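You operate a simulated robot arm through the tools that you are given. There is no shell and no other tool. Be economical: measure what you need, move in short steps, check, and stop when the job is done.

The job below is to be done with a simulated robot arm. You get a single attempt, and the scene is never put back.

TASK
Free the camera, power up, swing yaw to +60, to -60, back to 0, switch off, lock.
Fine: the transit lever frees and locks it; the power lever feeds it; the yaw knob swings it.

The check looks at the end state, three seconds after you hand in, the way a careful person would. Anything else that was tipped, shoved, dropped, spilled or broken makes it a failure.

THE ROBOT
A 7-joint arm with a two-finger parallel gripper on a trunk, on a base that drives. Base frame: it is fixed to the floor where the robot stands at the start and does not move with it; the origin is under the middle of the robot, x ahead of it, y to its left, z up. Units: m, rad, N and s.
With the tool pointing down near the work surface it reaches from about 0.26 to 0.58 m from the robot's upright axis, wherever it stands. Its first joint turns from -2.897 to 2.897 rad. Places, roughly: base of the live camera [0.8, -0.3, 0.8]; black focus knob [0.7, 0, 0.8]; copper cup of the live camera [0.8, -0.4, 1]; level button [0.7, 0.1, 0.8]; orange socket [0.9, 0.2, 0.8]; silver cup of the live camera [0.8, -0.3, 1]; supply lever [0.5, 0.2, 0.8]; transit lever [0.5, 0.1, 0.8]; white tilt knob [0.5, -0.1, 0.8]; yaw knob [0.5, 0, 0.8]; yellow volts knob [0.7, -0.1, 0.8]. Payload 3.4 kg.
The TCP is the grasp point between the finger pads, 0.03 m short of the fingertips. In the tool frame z runs along the fingers and y along their closing line. The gripper opens to 0.094 m. The fingers are 0.028 m wide and 0.01 m thick; the gripper's body (0.05 by 0.096 m) begins 0.055 m behind the TCP.
Orientation is told as [roll, pitch, yaw] about the base's x, y, z axes, in that order, counted from this pose: with the fingers straight down and closing along the base's y, the tool's x points along the base's -x, its y along +y and its z along -z.

THE INTERFACE
- The arm moves only by the tool drive_tool. Its argument "deltas" is text: rows parted by semicolons, each of 6 numbers parted by spaces: the shift along the base's x, y, z in m, then the turn, a rotation vector about the base's x, y, z in rad. In form: x y z wx wy wz; .... A call has 1 to 10 rows; each row shifts and turns the commanded pose from where the row before left it. "fingers" is the closure, from 0 (fully open) to 1 (shut), set as the call begins (left out, the last holds). A row lasts 0.2 s, in which the tool goes at most 0.05 m and 0.15 rad; a call with a longer step from one row to the next is refused whole, and so is a gripper value outside its range. A pose out of reach is approached as far as the arm can. The call stops where the force on the tool passes 40 N (or 10 N more than at its start, if that is more) or the arm is blocked; 0.2 s more then pass. The fingers move at their own pace (about 0.072 m/s each) and stop on an object; they squeeze with about 21 N. The grip force told is the motor's: it shows also when the fingers shut on nothing. Time passes only in rows, and 0.2 s behind the last, so rows that do not move let the fingers close. The reply holds the time, the measured pose of the TCP, the force on the tool along the base axes, the opening and the grip force, in the units named above and with some noise, with the torque about the TCP (base axes, N m) and any sound that the robot's microphone picked up.
- Cameras (640 x 400 px; columns grow to the right, rows downward): "scene" is now at [0.0146, 0.1307, 1.5959]; the picture's right is [-0.31, -0.95, 0.00], its down [-0.76, 0.25, -0.59] and it looks along [0.57, -0.18, -0.80] (base axes); focal length 268 px, centre (320, 200). "wrist" rides on the gripper at [0.076, 0.014, -0.103] in the tool frame; the picture's right is [-0.18, 0.98, 0.00], its down [-0.75, -0.14, -0.64] and it looks along [-0.63, -0.12, 0.77] (tool axes); focal length 243 px, centre (320, 200). There is no depth. A picture from a camera that has moved, and an enlarged one, comes with that camera's place and axes in the base frame and with its lens. The place of the scene camera against the robot may be out by one fixed shift of up to 0.025 m in any direction.
- capture(camera): a new picture of that camera. It takes no simulated time.
- slide_trunk(by): slides the trunk up (or, below 0, down) by that many m; the arm and the scene camera ride with it, the base frame stays. It gives what a move gives, with no picture.
- steer(legs): drives the robot by 1 to 6 legs, each [ahead, left, turn to the left] in m, m and rad, along the robot's own axes; the way and the turn of a leg run together, so that a leg with both is an arc; at most 1.5 m and 3.142 rad a leg. The arm and the cameras ride along, it lands a little off, and it stops where it bumps. It gives what a move gives.
- aim_head(pan, tilt): turns the head with the scene camera to pan (to the left, within 2.705 rad either way) and tilt (down, from -0.506 to 1.204), counted from straight ahead of the robot. It gives what a move gives.
- inspect(camera, box): a new picture of the part [left, top, right, bottom] of that camera's present view, enlarged. It takes no simulated time.
- sign_off(): hands the job in; it is judged then, once.

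Go step by step. Nothing tells you exact positions but the pictures and the camera data: compare them with the known pose of the tool, close in by small moves and look again before you grip or let go. The budget is 120 turns and 78 pictures, counting those below and the enlarged ones. Unless the task says otherwise, let go and move clear before handing in, and close with one line.

The tools are called as name(argument=value, ...) on one line, values as JSON. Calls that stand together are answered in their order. drive_tool: Moves the arm, as the interface text tells. Its arguments: {"type":"object","properties":{"deltas":{"type":"string"},"fingers":{"type":"number"}},"required":["deltas"]} The other tools are called the same way: slide_trunk (by) slides the trunk up or down; steer (legs) drives the base; aim_head (pan, tilt) turns the head that bears the scene camera; capture (camera) takes a picture; inspect (camera, box) takes an enlarged picture of a part of a camera's view; sign_off () hands the job in.

At the start:

```text
t: 0.0
tcp_pos: [0.3425, 0.05, 1.1678]
ee_rot: [-0.001, -0.001, -0.002]
wrist_force: [-0.7, 0.4, -0.4]
ft_torque: [0.03, -0.01, -0.01]
grip_width: 0.0942
grasp_force: 0.1
trunk travel left (down, up): [-0.25, 0.136]
robot x, y, heading: [0.0018, -0.0003, -0.002]
head pan, tilt: [-0.316, 0.934]
```

scene: 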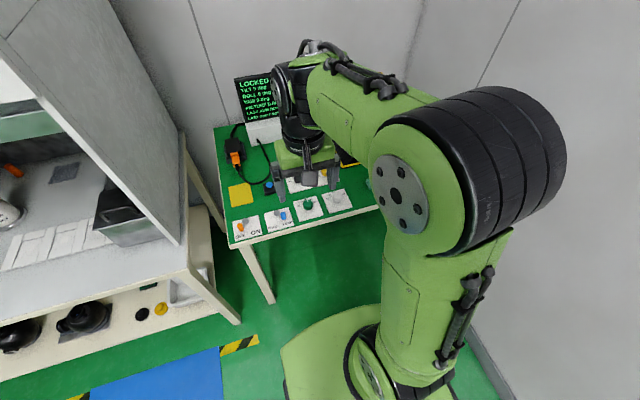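
wrist: 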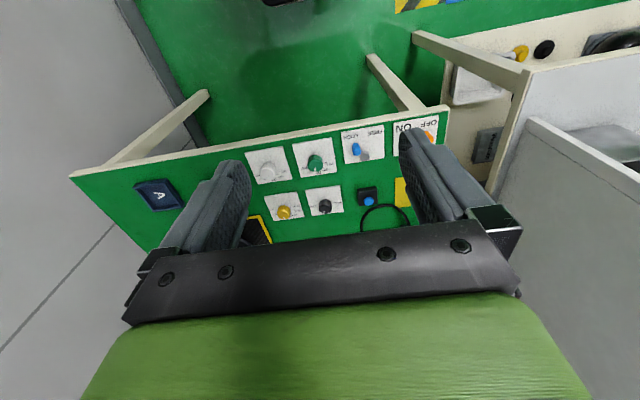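

I see a panel table with levers and knobs, and a screen reading LOCKED. I'll take enlarged views of the controls and the screen first.

inspect(camera="scene", box=[220, 170, 380, 250])

inspect(camera="scene", box=[220, 60, 300, 130])

inspect(camera="wrist", box=[230, 110, 450, 230])

```text
4.00 times, centred on (300, 210) of scene
camera zoom: at [0.0146, 0.1307, 1.5959], right [-0.31, -0.95, 0.0], down [-0.76, 0.25, -0.59], along [0.57, -0.18, -0.8], focal length 1073 px, centre (400, 160)
```

zoom: 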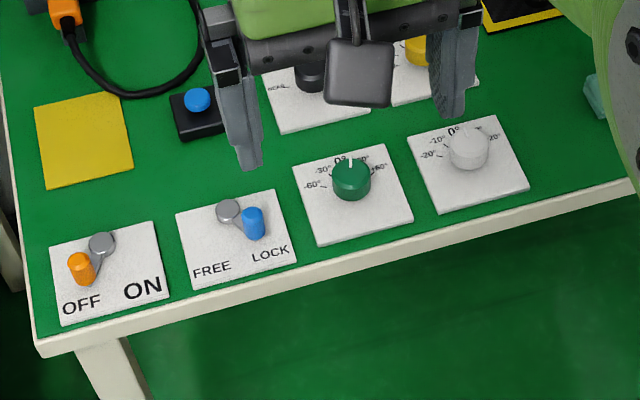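

```text
5.71 times, centred on (260, 95) of scene
camera zoom: at [0.0146, 0.1307, 1.5959], right [-0.31, -0.95, 0.0], down [-0.76, 0.25, -0.59], along [0.57, -0.18, -0.8], focal length 1533 px, centre (663, 800)
```

zoom: 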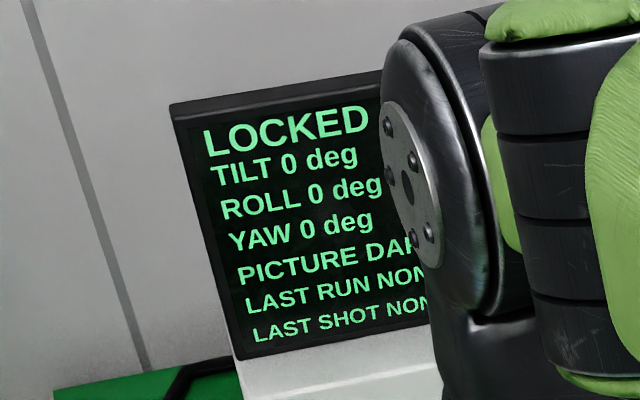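

```text
2.91 times, centred on (340, 170) of wrist
camera zoom: at [0.266, 0.0617, 1.27], right [0.18, 0.98, 0.0], down [0.75, -0.14, 0.64], along [0.63, -0.12, -0.77], focal length 706 px, centre (262, 287)
```

zoom: 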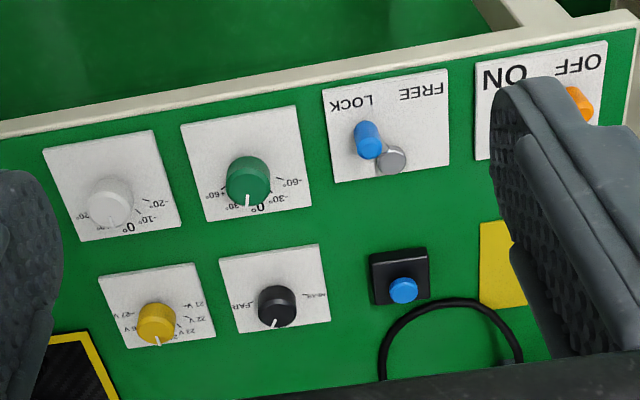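

The blue transit lever stands at LOCK (−y side) and the orange supply lever at OFF (+y side). I'll move the tool over the levers and look again.

drive_tool(deltas="0.02 0.02 -0.04 0 0 0;0.02 0.02 -0.04 0 0 0;0.02 0.02 -0.04 0 0 0;0.02 0.01 -0.04 0 0 0;0 0 0 0 0 0", fingers=0.6)

aim_head(pan=-0.35, tilt=0.7)

capture(camera="scene")

capture(camera="wrist")

```text
t: 1.2
tcp_pos: [0.4228, 0.1185, 1.0054]
ee_rot: [-0.001, 0.001, 0.0]
wrist_force: [0.1, -0.1, 0.1]
ft_torque: [-0.02, -0.01, 0.0]
grip_width: 0.038
grasp_force: 0.0
trunk travel left (down, up): [-0.25, 0.136]
robot x, y, heading: [0.0, -0.003, -0.003]
head pan, tilt: [-0.316, 0.934]
```

```text
t: 2.0
tcp_pos: [0.4247, 0.1201, 1.0044]
ee_rot: [-0.001, -0.001, 0.0]
wrist_force: [0.8, 0.2, 0.5]
ft_torque: [0.01, -0.01, 0.03]
grip_width: 0.0377
grasp_force: 0.1
trunk travel left (down, up): [-0.25, 0.136]
robot x, y, heading: [0.0017, -0.0027, 0.002]
head pan, tilt: [-0.351, 0.7]
```

```text
72 pictures are left
camera scene: at [0.0244, 0.1244, 1.6145], right [-0.34, -0.94, 0.0], down [-0.61, 0.22, -0.76], along [0.72, -0.26, -0.64], focal length 268 px, centre (320, 200)
```

scene: 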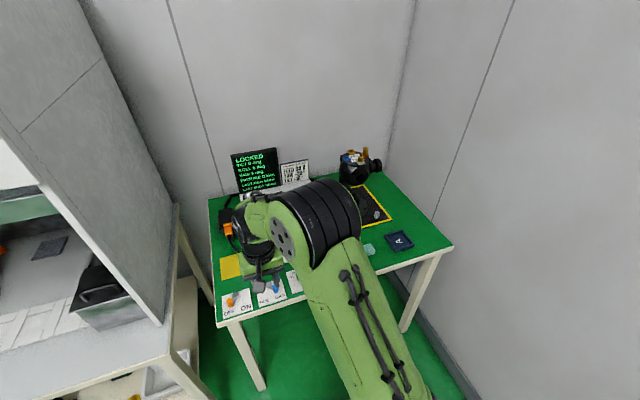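

```text
71 pictures are left
camera wrist: at [0.3478, 0.1317, 1.1082], right [0.18, 0.98, 0.0], down [0.75, -0.14, 0.64], along [0.63, -0.12, -0.77], focal length 243 px, centre (320, 200)
```

wrist: 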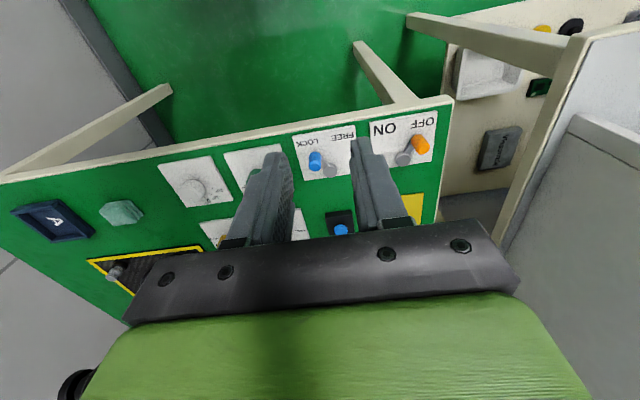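

I see the live camera at the far right, with a card beside the screen. I'll enlarge both before touching anything.

inspect(camera="scene", box=[230, 130, 390, 240])

inspect(camera="scene", box=[275, 150, 335, 190])

inspect(camera="scene", box=[330, 140, 390, 190])

inspect(camera="wrist", box=[140, 120, 440, 260])

```text
3.64 times, centred on (310, 185) of scene
camera zoom: at [0.0244, 0.1244, 1.6145], right [-0.34, -0.94, 0.0], down [-0.61, 0.22, -0.76], along [0.72, -0.26, -0.64], focal length 976 px, centre (356, 254)
```

zoom: 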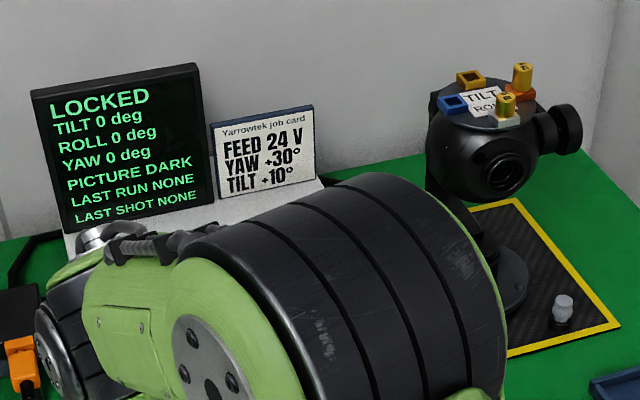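

```text
10.00 times, centred on (305, 170) of scene
camera zoom: at [0.0244, 0.1244, 1.6145], right [-0.34, -0.94, 0.0], down [-0.61, 0.22, -0.76], along [0.72, -0.26, -0.64], focal length 2683 px, centre (470, 500)
```

zoom: 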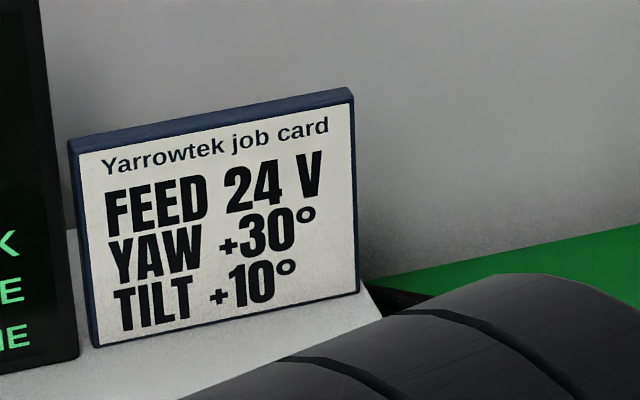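

```text
8.00 times, centred on (360, 165) of scene
camera zoom: at [0.0244, 0.1244, 1.6145], right [-0.34, -0.94, 0.0], down [-0.61, 0.22, -0.76], along [0.72, -0.26, -0.64], focal length 2146 px, centre (0, 480)
```

zoom: 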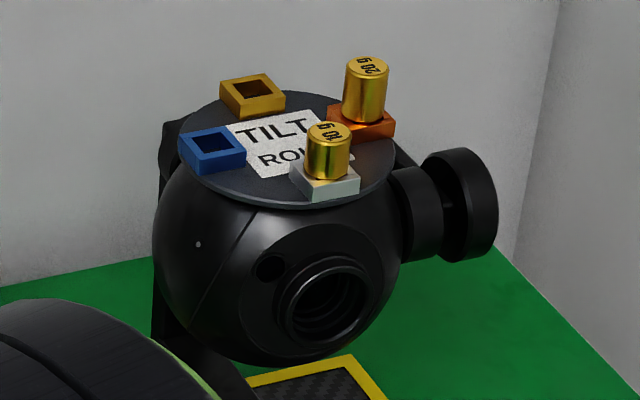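

```text
2.13 times, centred on (290, 190) of wrist
camera zoom: at [0.3478, 0.1317, 1.1082], right [0.18, 0.98, 0.0], down [0.75, -0.14, 0.64], along [0.63, -0.12, -0.77], focal length 518 px, centre (384, 221)
```

zoom: 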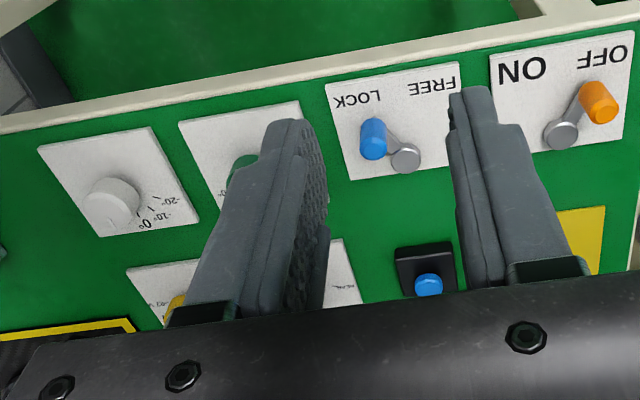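

The camera carries two weights in cups on its top, and the card shows a 24 V feed. I'll move the tool aside and check the dial settings.

drive_tool(deltas="-0.03 -0.02 0.03 0 0 0;-0.03 -0.03 0.03 0 0 0;-0.02 -0.03 0.03 0 0 0;0 0 0 0 0 0", fingers=0)

inspect(camera="wrist", box=[220, 120, 420, 245])

```text
refused: row 2 steps farther than a row can; nothing moved
```

```text
3.20 times, centred on (320, 182) of wrist
camera zoom: at [0.3478, 0.1317, 1.1082], right [0.18, 0.98, 0.0], down [0.75, -0.14, 0.64], along [0.63, -0.12, -0.77], focal length 776 px, centre (320, 256)
```

zoom: 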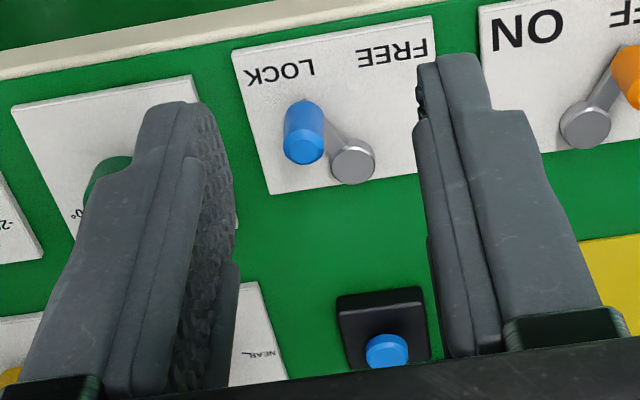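

The step was too long, so I'll repeat the retreat with shorter rows.

drive_tool(deltas="-0.025 -0.025 0.025 0 0 0;-0.025 -0.025 0.025 0 0 0;-0.025 -0.025 0.025 0 0 0;0 -0.025 0 0 0 0;0 0 0 0 0 0", fingers=0)

inspect(camera="wrist", box=[220, 100, 420, 225])

```text
t: 3.2
tcp_pos: [0.3465, 0.018, 1.0825]
ee_rot: [0.001, 0.0, 0.0]
wrist_force: [-0.3, -0.3, -0.4]
ft_torque: [0.0, 0.0, -0.01]
grip_width: 0.0941
grasp_force: 0.0
trunk travel left (down, up): [-0.25, 0.136]
robot x, y, heading: [0.0003, 0.0017, -0.004]
head pan, tilt: [-0.351, 0.7]
```

```text
3.20 times, centred on (320, 162) of wrist
camera zoom: at [0.2708, 0.0319, 1.1844], right [0.18, 0.98, 0.0], down [0.75, -0.14, 0.64], along [0.63, -0.12, -0.77], focal length 776 px, centre (320, 320)
```

zoom: 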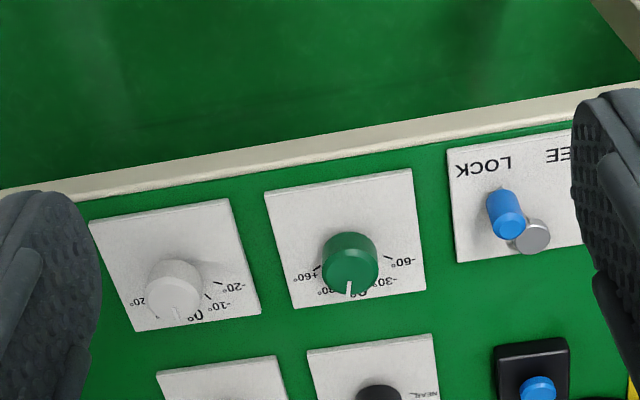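

The yaw scale has 0 facing away from the robot, + towards −y and − towards +y. I'll zoom tighter on each dial to read the pointers.

inspect(camera="wrist", box=[300, 150, 360, 200])

inspect(camera="wrist", box=[245, 160, 305, 210])

capture(camera="scene")

```text
8.00 times, centred on (330, 175) of wrist
camera zoom: at [0.2708, 0.0319, 1.1844], right [0.18, 0.98, 0.0], down [0.75, -0.14, 0.64], along [0.63, -0.12, -0.77], focal length 1941 px, centre (240, 400)
```

zoom: 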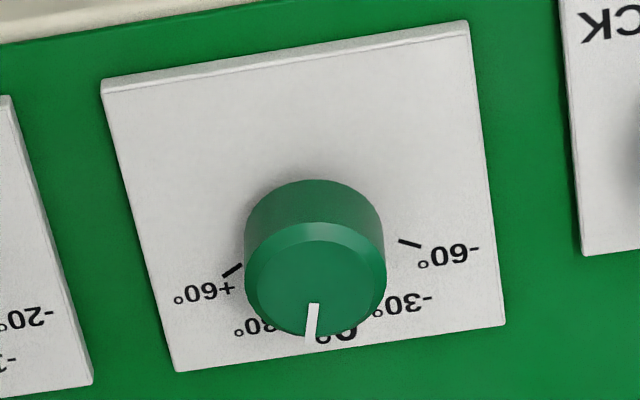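

```text
8.00 times, centred on (275, 185) of wrist
camera zoom: at [0.2708, 0.0319, 1.1844], right [0.18, 0.98, 0.0], down [0.75, -0.14, 0.64], along [0.63, -0.12, -0.77], focal length 1941 px, centre (680, 320)
```

zoom: 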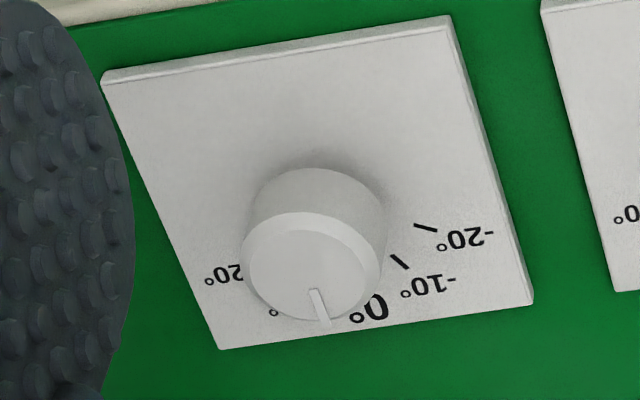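

```text
62 pictures are left
camera scene: at [0.0236, 0.1247, 1.6145], right [-0.34, -0.94, 0.0], down [-0.6, 0.22, -0.77], along [0.72, -0.26, -0.64], focal length 268 px, centre (320, 200)
```

scene: 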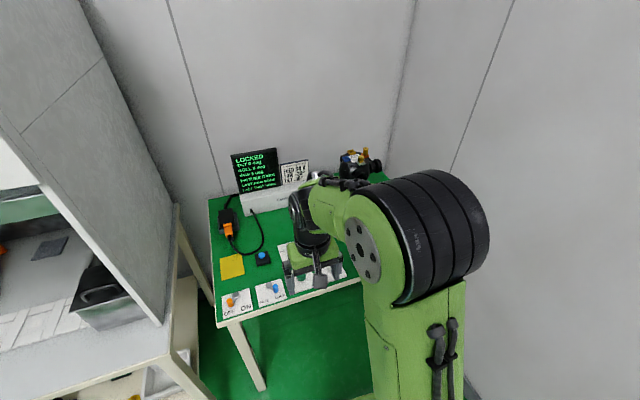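

The tilt pointer is at 0 and the yaw pointer looks a little to the + side of 0. Next I'll move forward to read the volts knob.

drive_tool(deltas="0.03 -0.03 0.02 0 0 0;0.03 -0.03 0.02 0 0 0;0.01 -0.03 0.02 0 0 0;0 0 0 0 0 0")

inspect(camera="wrist", box=[220, 120, 420, 245])

```text
t: 4.2
tcp_pos: [0.4177, -0.073, 1.1429]
ee_rot: [0.001, 0.001, 0.0]
wrist_force: [0.7, 0.3, 0.2]
ft_torque: [0.01, 0.0, 0.0]
grip_width: 0.0941
grasp_force: 0.1
trunk travel left (down, up): [-0.25, 0.136]
robot x, y, heading: [0.0, -0.0007, -0.001]
head pan, tilt: [-0.351, 0.7]
```

```text
3.20 times, centred on (320, 182) of wrist
camera zoom: at [0.3411, -0.0601, 1.2452], right [0.18, 0.98, 0.0], down [0.75, -0.14, 0.64], along [0.63, -0.12, -0.77], focal length 776 px, centre (320, 256)
```

zoom: 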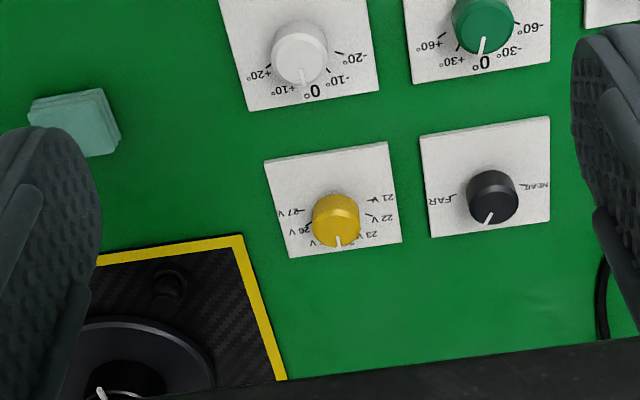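

The volts pointer seems close to 24 V. One tighter look will settle it, along with the yaw dial.

inspect(camera="wrist", box=[300, 160, 350, 205])

inspect(camera="wrist", box=[345, 110, 395, 150])

```text
8.89 times, centred on (325, 182) of wrist
camera zoom: at [0.3411, -0.0601, 1.2452], right [0.18, 0.98, 0.0], down [0.75, -0.14, 0.64], along [0.63, -0.12, -0.77], focal length 2157 px, centre (276, 356)
```

zoom: 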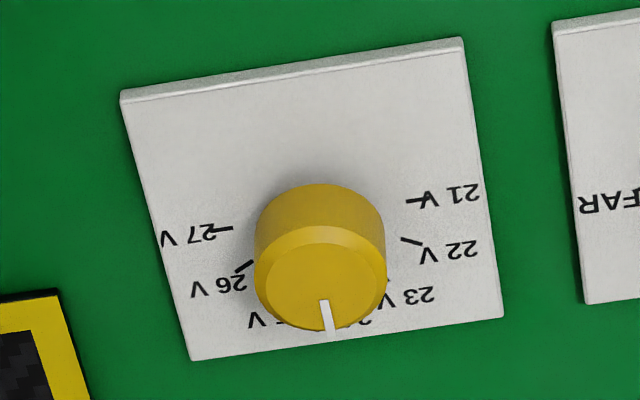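

```text
10.00 times, centred on (370, 130) of wrist
camera zoom: at [0.3411, -0.0601, 1.2452], right [0.18, 0.98, 0.0], down [0.75, -0.14, 0.64], along [0.63, -0.12, -0.77], focal length 2426 px, centre (-180, 900)
```

zoom: 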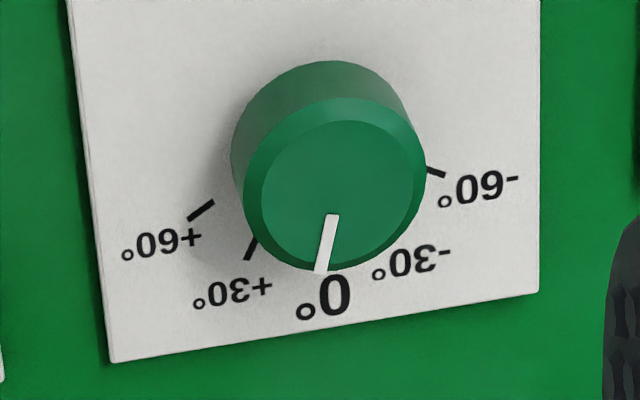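

Volts is at 24 and the blue peg top works out near (0.520, 0.091, 0.827), with its pivot near (0.543, 0.109). I'll shut the fingers and come down on the −y side of the peg, ready to push it to FREE.

drive_tool(deltas="0.017 0.02 -0.04 0 0 0;0.017 0.02 -0.04 0 0 0;0.017 0.02 -0.04 0 0 0;0.017 0.02 -0.04 0 0 0;0.017 0.02 -0.04 0 0 0;0.016 0.021 -0.04 0 0 0;0 0 0 0 0 0", fingers=1)

capture(camera="wrist")

inspect(camera="scene", box=[210, 140, 370, 340])

```text
t: 5.8
tcp_pos: [0.5184, 0.0503, 0.9038]
ee_rot: [0.001, -0.001, 0.0]
wrist_force: [-0.7, -0.1, -0.3]
ft_torque: [-0.04, 0.04, -0.02]
grip_width: 0.0002
grasp_force: 20.8
trunk travel left (down, up): [-0.25, 0.136]
robot x, y, heading: [-0.0, 0.0011, 0.002]
head pan, tilt: [-0.351, 0.7]
```

```text
58 pictures are left
camera wrist: at [0.4429, 0.0641, 1.0059], right [0.18, 0.98, 0.0], down [0.75, -0.14, 0.64], along [0.63, -0.12, -0.77], focal length 243 px, centre (320, 200)
```

wrist: 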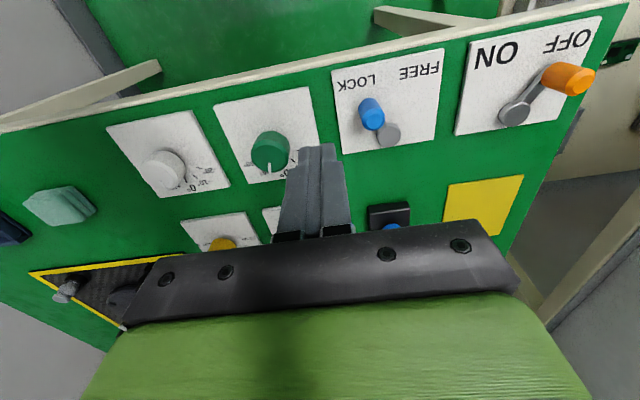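

```text
2.00 times, centred on (290, 240) of scene
camera zoom: at [0.0236, 0.1239, 1.6146], right [-0.34, -0.94, 0.0], down [-0.6, 0.22, -0.77], along [0.72, -0.26, -0.64], focal length 537 px, centre (380, 120)
```

zoom: 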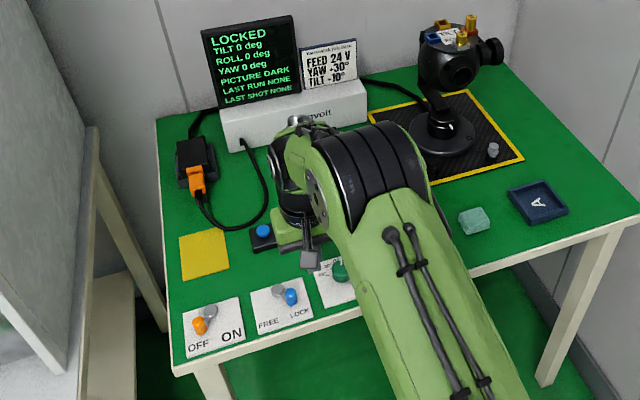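

The screen stays readable from here and the peg position agrees with my estimate. Now I'll go down and push the blue peg towards +y.

drive_tool(deltas="0 0 -0.033 0 0 0;0 0 -0.03 0 0 0;0 0.01 0 0 0 0;0 0.01 0 0 0 0;0 0.01 0 0 0 0;0 0.01 0 0 0 0;0 0 0 0 0 0")

capture(camera="wrist")

```text
t: 7.4
tcp_pos: [0.5167, 0.0902, 0.8391]
ee_rot: [0.001, -0.001, 0.001]
wrist_force: [-0.1, 0.2, 0.5]
ft_torque: [0.0, 0.02, -0.02]
grip_width: 0.0
grasp_force: 21.6
trunk travel left (down, up): [-0.25, 0.136]
robot x, y, heading: [-0.0013, 0.0026, -0.006]
head pan, tilt: [-0.351, 0.7]
```

```text
56 pictures are left
camera wrist: at [0.4425, 0.1033, 0.9421], right [0.18, 0.98, 0.0], down [0.75, -0.14, 0.64], along [0.63, -0.12, -0.77], focal length 243 px, centre (320, 200)
```

wrist: 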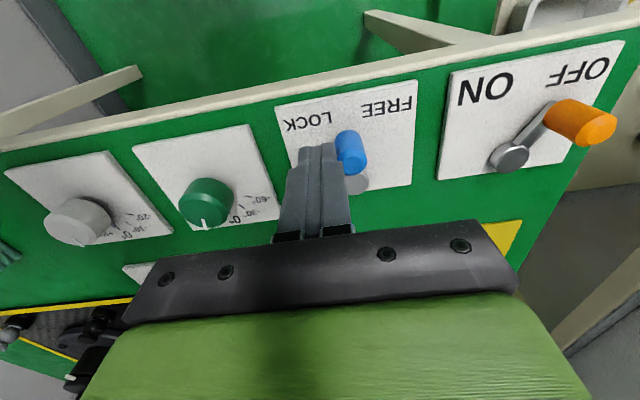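

The peg is moving with the fingers; I'll push on to the FREE end.

drive_tool(deltas="0 0.006 0 0 0 0;0 0.006 0 0 0 0;0 0.006 0 0 0 0;0 0.004 0 0 0 0;0 0 0 0 0 0")

capture(camera="wrist")

inspect(camera="scene", box=[210, 140, 390, 250])

```text
t: 8.6
tcp_pos: [0.5183, 0.1099, 0.8387]
ee_rot: [-0.003, -0.001, -0.003]
wrist_force: [3.1, -6.7, 1.9]
ft_torque: [-0.13, -0.08, -0.08]
grip_width: 0.0
grasp_force: 21.0
trunk travel left (down, up): [-0.25, 0.136]
robot x, y, heading: [-0.0007, 0.0009, -0.001]
head pan, tilt: [-0.351, 0.7]
```

```text
55 pictures are left
camera wrist: at [0.4424, 0.1233, 0.9416], right [0.19, 0.98, 0.0], down [0.75, -0.14, 0.64], along [0.63, -0.12, -0.77], focal length 243 px, centre (320, 200)
```

wrist: 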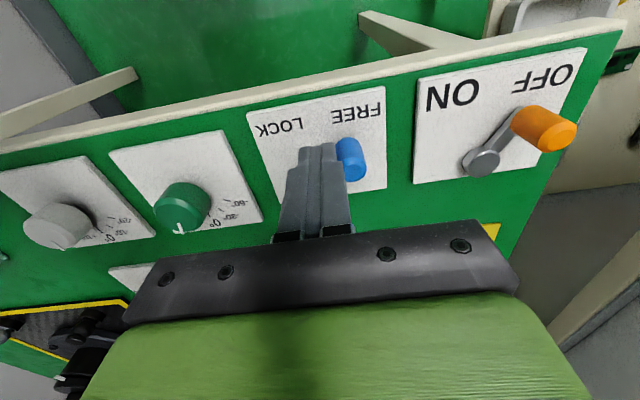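

```text
3.56 times, centred on (300, 195) of scene
camera zoom: at [0.0248, 0.1231, 1.6146], right [-0.34, -0.94, 0.0], down [-0.6, 0.22, -0.76], along [0.72, -0.26, -0.64], focal length 954 px, centre (391, 218)
```

zoom: 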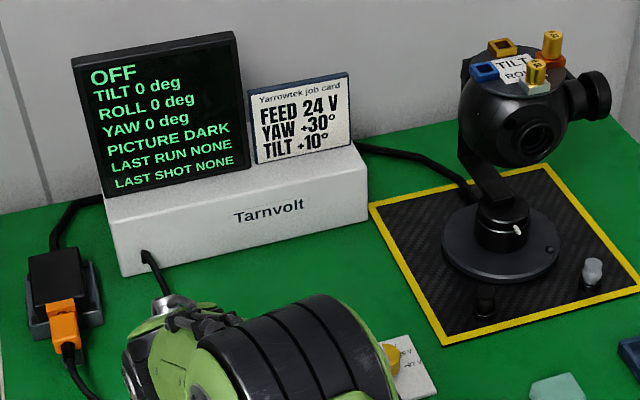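

The screen went from LOCKED to OFF, so the camera is free. A small extra push will seat the lever, then I lift and go to the ON side push: right of the +y side of the orange peg.

drive_tool(deltas="0 0.004 0 0 0 0;0 0 0 0 0 0;0 -0.012 0 0 0 0;0 0 0.045 0 0 0;0 0 0.03 0 0 0;0 0.045 0 0 0 0;0 0.045 0 0 0 0;0 0.045 0 0 0 0;0 0.02 0 0 0 0;0 0 0 0 0 0")

capture(camera="wrist")

```text
t: 10.8
tcp_pos: [0.5184, 0.2593, 0.9147]
ee_rot: [-0.001, 0.0, -0.001]
wrist_force: [-0.2, -0.6, 0.1]
ft_torque: [0.0, 0.01, 0.03]
grip_width: 0.0001
grasp_force: 21.1
trunk travel left (down, up): [-0.25, 0.136]
robot x, y, heading: [0.002, 0.0009, 0.001]
head pan, tilt: [-0.351, 0.7]
```

```text
53 pictures are left
camera wrist: at [0.4423, 0.2729, 1.0184], right [0.18, 0.98, 0.0], down [0.75, -0.14, 0.64], along [0.63, -0.12, -0.77], focal length 243 px, centre (320, 200)
```

wrist: 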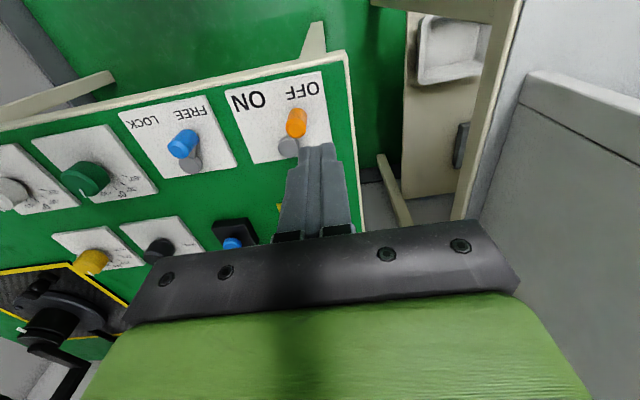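

The orange peg sits near y = 0.236. I'll shift a bit further to +y, go down beside it, and push to −y.

drive_tool(deltas="0 0.013 0 0 0 0;0 0 -0.04 0 0 0;0 0 -0.036 0 0 0;0 -0.01 0 0 0 0;0 -0.01 0 0 0 0;0 -0.01 0 0 0 0;0 0 0 0 0 0")

capture(camera="wrist")

```text
t: 12.4
tcp_pos: [0.5194, 0.2406, 0.838]
ee_rot: [0.002, -0.002, 0.0]
wrist_force: [-0.6, -0.6, -0.5]
ft_torque: [-0.02, -0.01, 0.02]
grip_width: 0.0001
grasp_force: 21.6
trunk travel left (down, up): [-0.25, 0.136]
robot x, y, heading: [-0.0039, 0.0003, -0.0]
head pan, tilt: [-0.351, 0.7]
```

```text
52 pictures are left
camera wrist: at [0.4432, 0.2544, 0.9416], right [0.19, 0.98, 0.0], down [0.75, -0.14, 0.64], along [0.63, -0.12, -0.77], focal length 243 px, centre (320, 200)
```

wrist: 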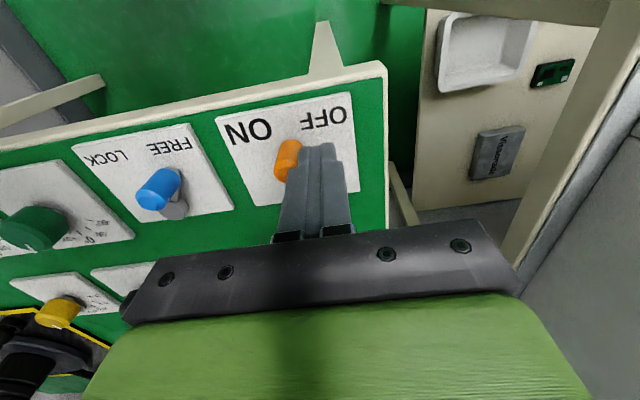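

The peg is being carried along; I'll push on towards ON.

drive_tool(deltas="0 -0.008 0 0 0 0;0 -0.008 0 0 0 0;0 -0.006 0 0 0 0;0 -0.004 0 0 0 0;0 0 0 0 0 0")

inspect(camera="scene", box=[210, 140, 390, 340])

```text
t: 13.6
tcp_pos: [0.5193, 0.2205, 0.8394]
ee_rot: [0.003, -0.003, 0.005]
wrist_force: [7.5, 21.1, 3.8]
ft_torque: [0.41, -0.21, 0.17]
grip_width: 0.0
grasp_force: 21.0
trunk travel left (down, up): [-0.25, 0.136]
robot x, y, heading: [-0.0005, 0.0011, -0.004]
head pan, tilt: [-0.351, 0.7]
```

```text
2.00 times, centred on (300, 240) of scene
camera zoom: at [0.0254, 0.128, 1.6143], right [-0.34, -0.94, 0.0], down [-0.61, 0.22, -0.77], along [0.72, -0.26, -0.64], focal length 537 px, centre (360, 120)
```

zoom: 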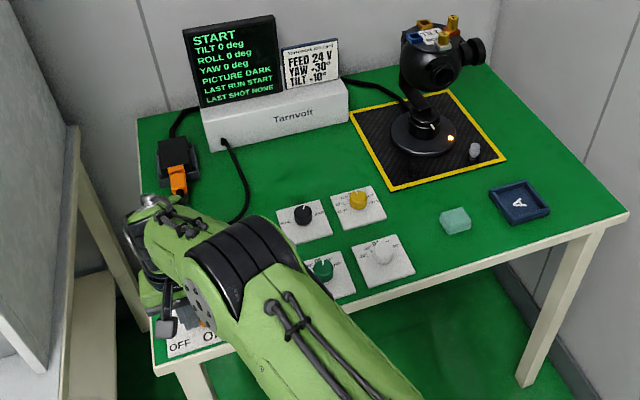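

The screen says START and the LED is lit: it's powered and the lever is at its stop. I'll back off, lift, and check the readout.

drive_tool(deltas="0 0.015 0 0 0 0;0 0 0.045 0 0 0;0 0 0.045 0 0 0;0 -0.045 0.01 0 0 0;0 -0.045 0 0 0 0;0 -0.045 0 0 0 0;0 -0.045 0 0 0 0;0.005 -0.045 0 0 0 0;0.013 -0.012 0 0 0 0;0 0 0 0 0 0", fingers=0.2)

inspect(camera="scene", box=[210, 140, 390, 250])

capture(camera="wrist")

```text
t: 15.8
tcp_pos: [0.537, -0.0079, 0.9407]
ee_rot: [0.0, 0.001, 0.0]
wrist_force: [0.6, 0.4, -0.6]
ft_torque: [0.02, -0.02, 0.01]
grip_width: 0.0753
grasp_force: 0.0
trunk travel left (down, up): [-0.25, 0.136]
robot x, y, heading: [0.0003, 0.0003, 0.003]
head pan, tilt: [-0.351, 0.7]
```

```text
3.56 times, centred on (300, 195) of scene
camera zoom: at [0.024, 0.1242, 1.6145], right [-0.34, -0.94, 0.0], down [-0.6, 0.22, -0.77], along [0.72, -0.26, -0.64], focal length 954 px, centre (391, 218)
```

zoom: 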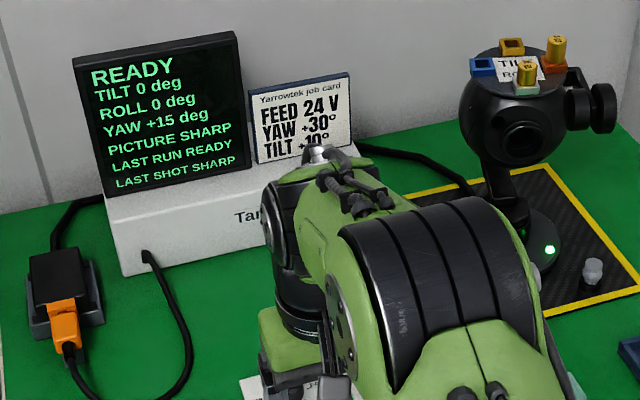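

```text
49 pictures are left
camera wrist: at [0.461, 0.0057, 1.0426], right [0.18, 0.98, 0.0], down [0.75, -0.14, 0.64], along [0.63, -0.12, -0.77], focal length 243 px, centre (320, 200)
```

wrist: 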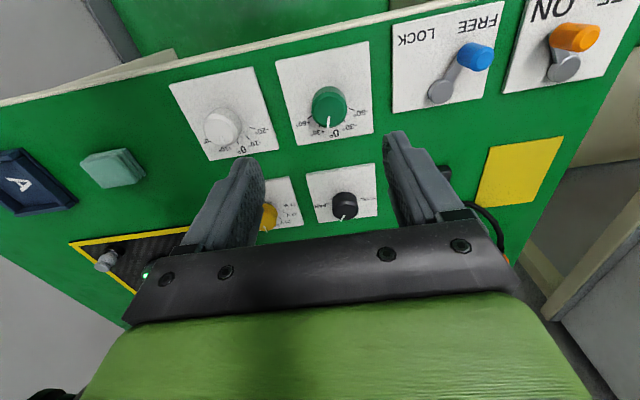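

READY, with yaw at +15 as the pointer suggested. I'll line the tool up with the knob pointer (turn −15°), come down over the knob and look.

drive_tool(deltas="0.005 0.006 0 0 0 -0.13;0 0 -0.03 0 0 -0.13;0 0 -0.03 0 0 0;0 0 -0.03 0 0 0;0 0 0 0 0 0")

capture(camera="wrist")

```text
t: 17.0
tcp_pos: [0.5419, -0.001, 0.8485]
ee_rot: [0.0, -0.001, -0.26]
wrist_force: [0.3, 0.3, 0.2]
ft_torque: [-0.04, 0.02, 0.01]
grip_width: 0.0751
grasp_force: 0.0
trunk travel left (down, up): [-0.25, 0.136]
robot x, y, heading: [-0.0001, 0.0025, -0.001]
head pan, tilt: [-0.351, 0.7]
```

```text
48 pictures are left
camera wrist: at [0.4711, 0.0312, 0.9521], right [0.43, 0.9, 0.0], down [0.69, -0.33, 0.64], along [0.58, -0.28, -0.77], focal length 243 px, centre (320, 200)
```

wrist: 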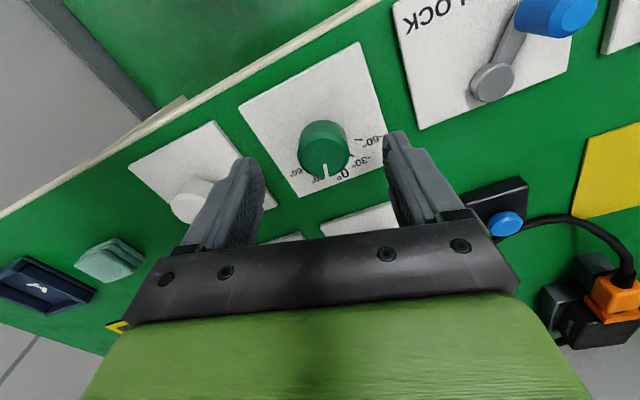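

The knob is centred between the fingers. I'll go down 18 mm and close on it.

drive_tool(deltas="0 0 -0.01 0 0 0;0 0 -0.008 0 0 0;0 0 0 0 0 0")

drive_tool(deltas="0 0 0 0 0 0;0 0 0 0 0 0;0 0 0 0 0 0;0 0 0 0 0 0", fingers=1)

capture(camera="wrist")

```text
t: 17.8
tcp_pos: [0.5409, -0.0015, 0.8308]
ee_rot: [-0.001, 0.0, -0.261]
wrist_force: [-0.1, 1.0, 0.3]
ft_torque: [0.01, 0.02, -0.01]
grip_width: 0.0751
grasp_force: 0.0
trunk travel left (down, up): [-0.25, 0.136]
robot x, y, heading: [0.0003, -0.0004, 0.0]
head pan, tilt: [-0.351, 0.7]
```

```text
t: 18.8
tcp_pos: [0.5409, -0.0001, 0.8324]
ee_rot: [-0.001, 0.0, -0.258]
wrist_force: [0.6, 4.3, -1.3]
ft_torque: [-0.16, -0.02, -0.01]
grip_width: 0.0335
grasp_force: 44.3
trunk travel left (down, up): [-0.25, 0.136]
robot x, y, heading: [-0.0003, -0.0021, 0.001]
head pan, tilt: [-0.351, 0.7]
```

```text
47 pictures are left
camera wrist: at [0.4717, 0.033, 0.9334], right [0.43, 0.9, 0.0], down [0.69, -0.33, 0.64], along [0.58, -0.28, -0.77], focal length 243 px, centre (320, 200)
```

wrist: 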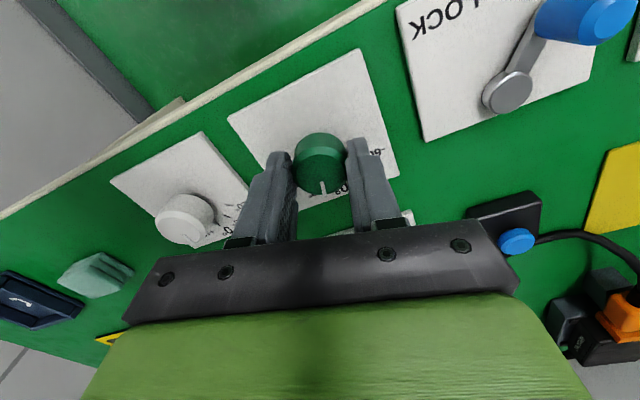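

Gripped at 33.5 mm. Now I'll turn clockwise towards +60, a little short at first, and read the screen.

drive_tool(deltas="0 0 0 0 0 -0.08;0 0 0 0 0 -0.08;0 0 0 0 0 -0.08;0 0 0 0 0 -0.08;0 0 0 0 0 -0.08;0 0 0 0 0 -0.08;0 0 0 0 0 -0.08;0 0 0 0 0 -0.08;0 0 0 0 0 -0.08;0 0 0 0 0 0")

inspect(camera="scene", box=[210, 140, 390, 250])

```text
t: 21.0
tcp_pos: [0.542, 0.0009, 0.8316]
ee_rot: [0.0, -0.003, -0.98]
wrist_force: [9.6, 12.8, 7.4]
ft_torque: [0.03, -0.28, 0.0]
grip_width: 0.0334
grasp_force: 45.3
trunk travel left (down, up): [-0.25, 0.136]
robot x, y, heading: [0.0018, 0.0, 0.0]
head pan, tilt: [-0.351, 0.7]
```

```text
3.56 times, centred on (300, 195) of scene
camera zoom: at [0.0249, 0.1267, 1.6143], right [-0.34, -0.94, 0.0], down [-0.61, 0.22, -0.77], along [0.72, -0.26, -0.64], focal length 954 px, centre (391, 218)
```

zoom: 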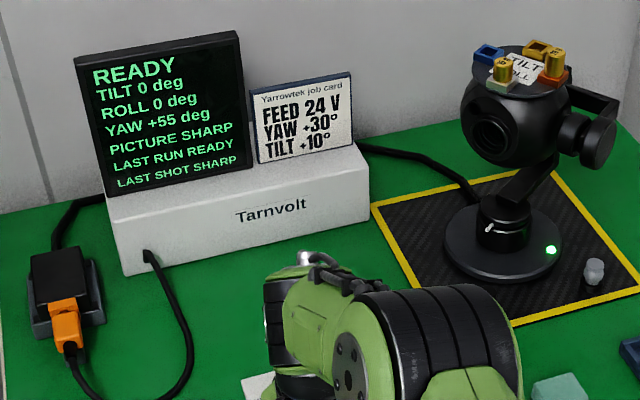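

Yaw reads +55. Another 5° or so to go.

drive_tool(deltas="0 0 0 0 0 -0.045;0 0 0 0 0 -0.045;0 0 0 0 0 0;0 0 0 0 0 0;0 0 0 0 0 0")

inspect(camera="scene", box=[225, 140, 285, 200])

```text
t: 22.2
tcp_pos: [0.5427, 0.0008, 0.8311]
ee_rot: [0.001, -0.002, -1.068]
wrist_force: [14.6, 17.3, 14.7]
ft_torque: [0.06, -0.24, 0.04]
grip_width: 0.0336
grasp_force: 45.2
trunk travel left (down, up): [-0.25, 0.136]
robot x, y, heading: [-0.0019, -0.0042, 0.001]
head pan, tilt: [-0.351, 0.7]
```

```text
6.67 times, centred on (255, 170) of scene
camera zoom: at [0.0251, 0.1272, 1.6143], right [-0.34, -0.94, 0.0], down [-0.61, 0.22, -0.77], along [0.72, -0.26, -0.64], focal length 1789 px, centre (753, 400)
```

zoom: 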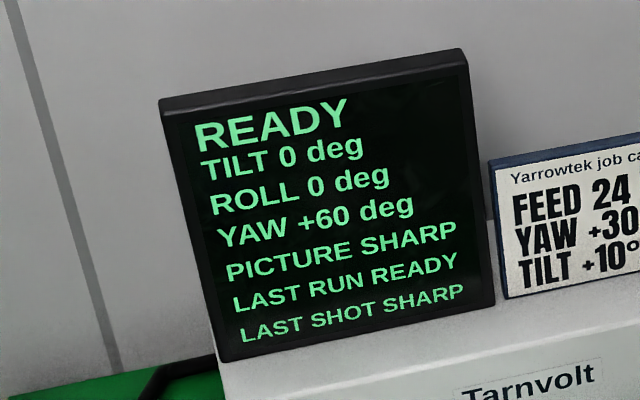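

+60 reached. Now I swing back the other way towards −60, easing the side load slightly.

drive_tool(deltas="0.001 0.001 0.001 0 0 0;0 0 0 0 0 0.1;0 0 0 0 0 0.1;0 0 0 0 0 0.1;0 0 0 0 0 0.1;0 0 0 0 0 0.1;0 0 0 0 0 0.1;0 0 0 0 0 0.1;0 0 0 0 0 0.1;0 0 0 0 0 0.1")

drive_tool(deltas="0 0 0 0 0 0.1;0 0 0 0 0 0.1;0 0 0 0 0 0.1;0 0 0 0 0 0.1;0 0 0 0 0 0.1;0 0 0 0 0 0.1;0 0 0 0 0 0.1;0 0 0 0 0 0.1;0 0 0 0 0 0.1;0 0 0 0 0 0.1")

drive_tool(deltas="0 0 0 0 0 0.08;0 0 0 0 0 0;0 0 0 0 0 0;0 0 0 0 0 0")

inspect(camera="scene", box=[210, 140, 390, 250])

```text
t: 24.4
tcp_pos: [0.5414, 0.0007, 0.8304]
ee_rot: [0.0, 0.001, -0.167]
wrist_force: [1.7, 5.9, -1.0]
ft_torque: [0.25, -0.94, 0.02]
grip_width: 0.0333
grasp_force: 44.9
trunk travel left (down, up): [-0.25, 0.136]
robot x, y, heading: [-0.0031, -0.0004, 0.0]
head pan, tilt: [-0.351, 0.7]
```

```text
t: 26.6
tcp_pos: [0.5428, -0.001, 0.831]
ee_rot: [0.0, 0.001, 0.83]
wrist_force: [-4.5, -7.0, -7.0]
ft_torque: [-1.24, 0.63, 0.02]
grip_width: 0.0333
grasp_force: 45.4
trunk travel left (down, up): [-0.25, 0.136]
robot x, y, heading: [0.0021, -0.0006, -0.002]
head pan, tilt: [-0.351, 0.7]
```

```text
t: 27.6
tcp_pos: [0.5429, -0.0012, 0.8312]
ee_rot: [0.002, 0.002, 0.909]
wrist_force: [-6.4, -13.6, -10.7]
ft_torque: [-1.34, 0.25, 0.03]
grip_width: 0.0332
grasp_force: 44.6
trunk travel left (down, up): [-0.25, 0.136]
robot x, y, heading: [-0.0022, 0.0002, -0.001]
head pan, tilt: [-0.351, 0.7]
```

```text
3.56 times, centred on (300, 195) of scene
camera zoom: at [0.025, 0.1224, 1.6146], right [-0.34, -0.94, 0.0], down [-0.61, 0.22, -0.76], along [0.72, -0.26, -0.64], focal length 954 px, centre (391, 218)
```

zoom: 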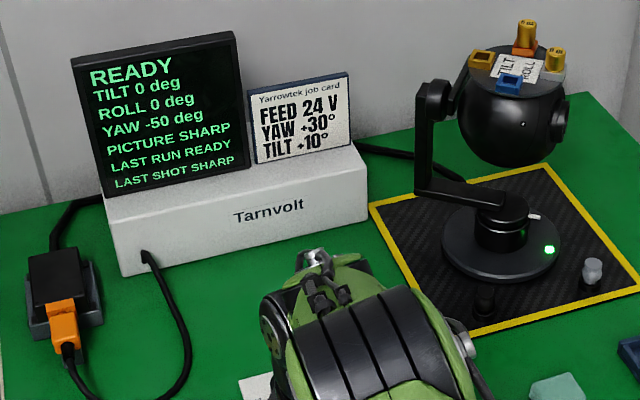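

−50 now; ten degrees more.

drive_tool(deltas="0 0 0 0 0 0.06;0 0 0 0 0 0.06;0 0 0 0 0 0.055;0 0 0 0 0 0;0 0 0 0 0 0;0 0 0 0 0 0")

inspect(camera="scene", box=[225, 140, 285, 200])

```text
t: 29.0
tcp_pos: [0.544, -0.0015, 0.8312]
ee_rot: [0.003, 0.0, 1.085]
wrist_force: [-5.5, -12.6, -12.9]
ft_torque: [-1.01, -0.09, 0.01]
grip_width: 0.0336
grasp_force: 45.3
trunk travel left (down, up): [-0.25, 0.136]
robot x, y, heading: [0.0006, 0.0013, 0.003]
head pan, tilt: [-0.351, 0.7]
```

```text
6.67 times, centred on (255, 170) of scene
camera zoom: at [0.0253, 0.1223, 1.6146], right [-0.34, -0.94, 0.0], down [-0.61, 0.22, -0.76], along [0.72, -0.26, -0.65], focal length 1789 px, centre (753, 400)
```

zoom: 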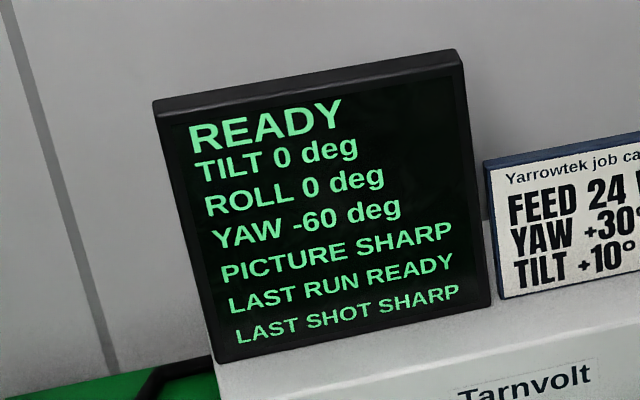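

−60 reached. Now back towards 0.

drive_tool(deltas="0 0 0 0 0 -0.11;0 0 0 0 0 -0.11;0 0 0 0 0 -0.11;0 0 0 0 0 -0.11;0 0 0 0 0 -0.11;0 0 0 0 0 -0.11;0 0 0 0 0 -0.11;0 0 0 0 0 -0.11;0 0 0 0 0 -0.11;0 0 0 0 0 -0.08")

drive_tool(deltas="0 0 0 0 0 0;0 0 0 0 0 0;0 0 0 0 0 0")

inspect(camera="scene", box=[210, 140, 390, 250])

inspect(camera="wrist", box=[260, 120, 380, 210])

```text
t: 31.2
tcp_pos: [0.5396, 0.0005, 0.8309]
ee_rot: [0.003, 0.002, 0.013]
wrist_force: [-11.1, -4.6, -16.0]
ft_torque: [-0.34, 0.02, -0.02]
grip_width: 0.0334
grasp_force: 45.0
trunk travel left (down, up): [-0.25, 0.136]
robot x, y, heading: [0.002, -0.0009, 0.004]
head pan, tilt: [-0.351, 0.7]
```

```text
t: 32.0
tcp_pos: [0.5411, 0.0001, 0.8312]
ee_rot: [0.001, 0.003, 0.017]
wrist_force: [-11.8, -2.0, -15.9]
ft_torque: [-0.49, 0.45, -0.02]
grip_width: 0.0338
grasp_force: 45.4
trunk travel left (down, up): [-0.25, 0.136]
robot x, y, heading: [0.0008, -0.0018, 0.003]
head pan, tilt: [-0.351, 0.7]
```

```text
3.56 times, centred on (300, 195) of scene
camera zoom: at [0.0249, 0.124, 1.6145], right [-0.34, -0.94, 0.0], down [-0.61, 0.22, -0.76], along [0.72, -0.26, -0.64], focal length 954 px, centre (391, 218)
```

zoom: 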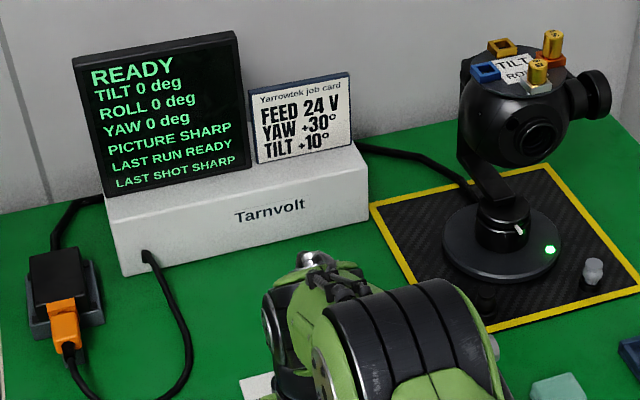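

```text
4.44 times, centred on (320, 165) of wrist
camera zoom: at [0.4656, 0.0123, 0.9336], right [0.17, 0.99, 0.0], down [0.76, -0.13, 0.64], along [0.63, -0.11, -0.77], focal length 1078 px, centre (320, 356)
```

zoom: 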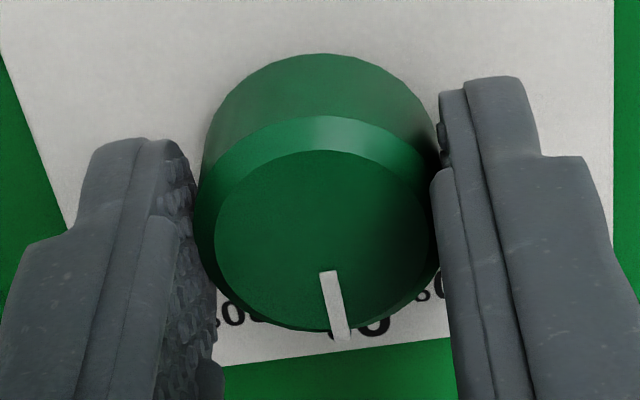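

Yaw reads 0 and the pointer lines up with 0. I'll release the knob, lift clear and verify.

drive_tool(deltas="0 0 0 0 0 0;0 0 0 0 0 0;0 0 0 0 0 0;0 0 0.04 0 0 0;0 0 0.04 0 0 0;0 0 0.01 0 0 0;0 0 0 0 0 0", fingers=0.2)

inspect(camera="scene", box=[210, 140, 390, 250])

capture(camera="wrist")

```text
t: 33.6
tcp_pos: [0.5428, 0.0012, 0.9217]
ee_rot: [-0.001, 0.001, 0.017]
wrist_force: [-0.1, 0.2, 1.4]
ft_torque: [-0.01, -0.04, 0.01]
grip_width: 0.0753
grasp_force: 0.1
trunk travel left (down, up): [-0.25, 0.136]
robot x, y, heading: [-0.0007, 0.0005, 0.002]
head pan, tilt: [-0.351, 0.7]
```

```text
3.56 times, centred on (300, 195) of scene
camera zoom: at [0.0245, 0.1244, 1.6145], right [-0.34, -0.94, 0.0], down [-0.6, 0.22, -0.76], along [0.72, -0.26, -0.64], focal length 954 px, centre (391, 218)
```

zoom: 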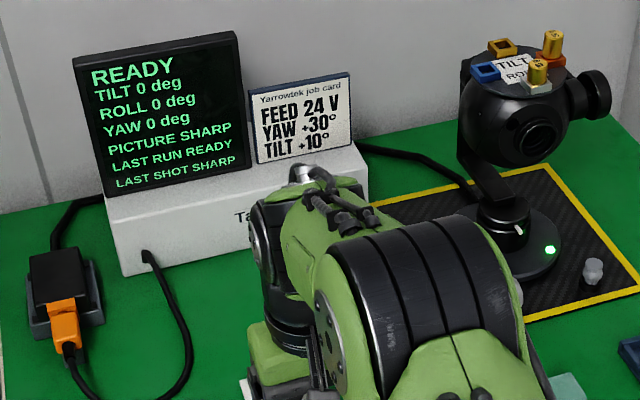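

```text
39 pictures are left
camera wrist: at [0.4666, 0.0137, 1.0239], right [0.17, 0.99, 0.0], down [0.76, -0.13, 0.64], along [0.63, -0.11, -0.77], focal length 243 px, centre (320, 200)
```

wrist: 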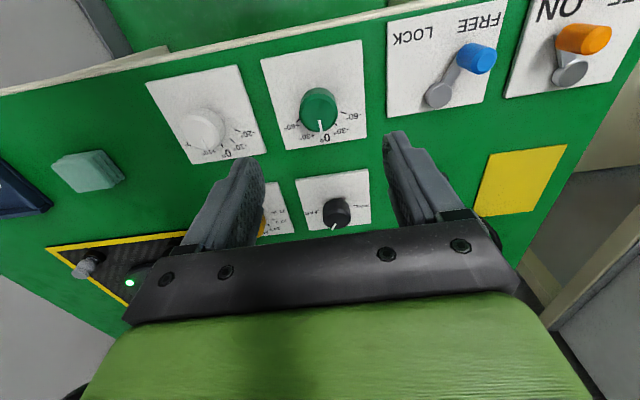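

Still READY with yaw 0 after release. Next I shut the fingers, move between the two pegs (y ≈ 0.166), and check before going down.

drive_tool(deltas="-0.006 0.041 0 0 0 -0.017;-0.006 0.041 0 0 0 0;-0.006 0.041 0 0 0 0;-0.006 0.042 0 0 0 0;0 0 -0.03 0 0 0;0 0 0 0 0 0", fingers=1)

capture(camera="wrist")

```text
t: 35.0
tcp_pos: [0.5176, 0.1656, 0.8924]
ee_rot: [0.0, 0.0, 0.001]
wrist_force: [0.0, 0.1, 0.3]
ft_torque: [0.01, -0.02, 0.0]
grip_width: 0.0
grasp_force: 20.6
trunk travel left (down, up): [-0.25, 0.136]
robot x, y, heading: [0.002, 0.0003, 0.002]
head pan, tilt: [-0.351, 0.7]
```

```text
38 pictures are left
camera wrist: at [0.4418, 0.1793, 0.9953], right [0.18, 0.98, 0.0], down [0.75, -0.14, 0.64], along [0.63, -0.12, -0.77], focal length 243 px, centre (320, 200)
```

wrist: 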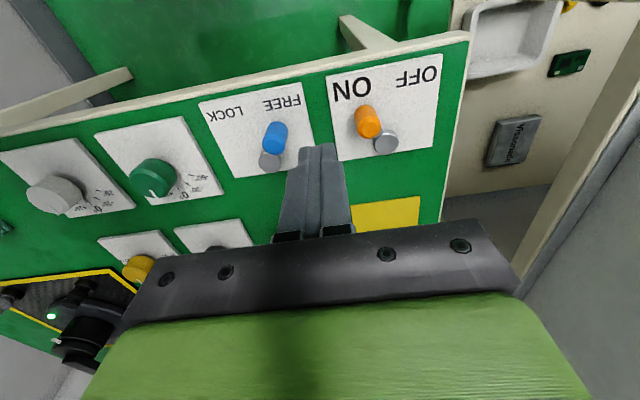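

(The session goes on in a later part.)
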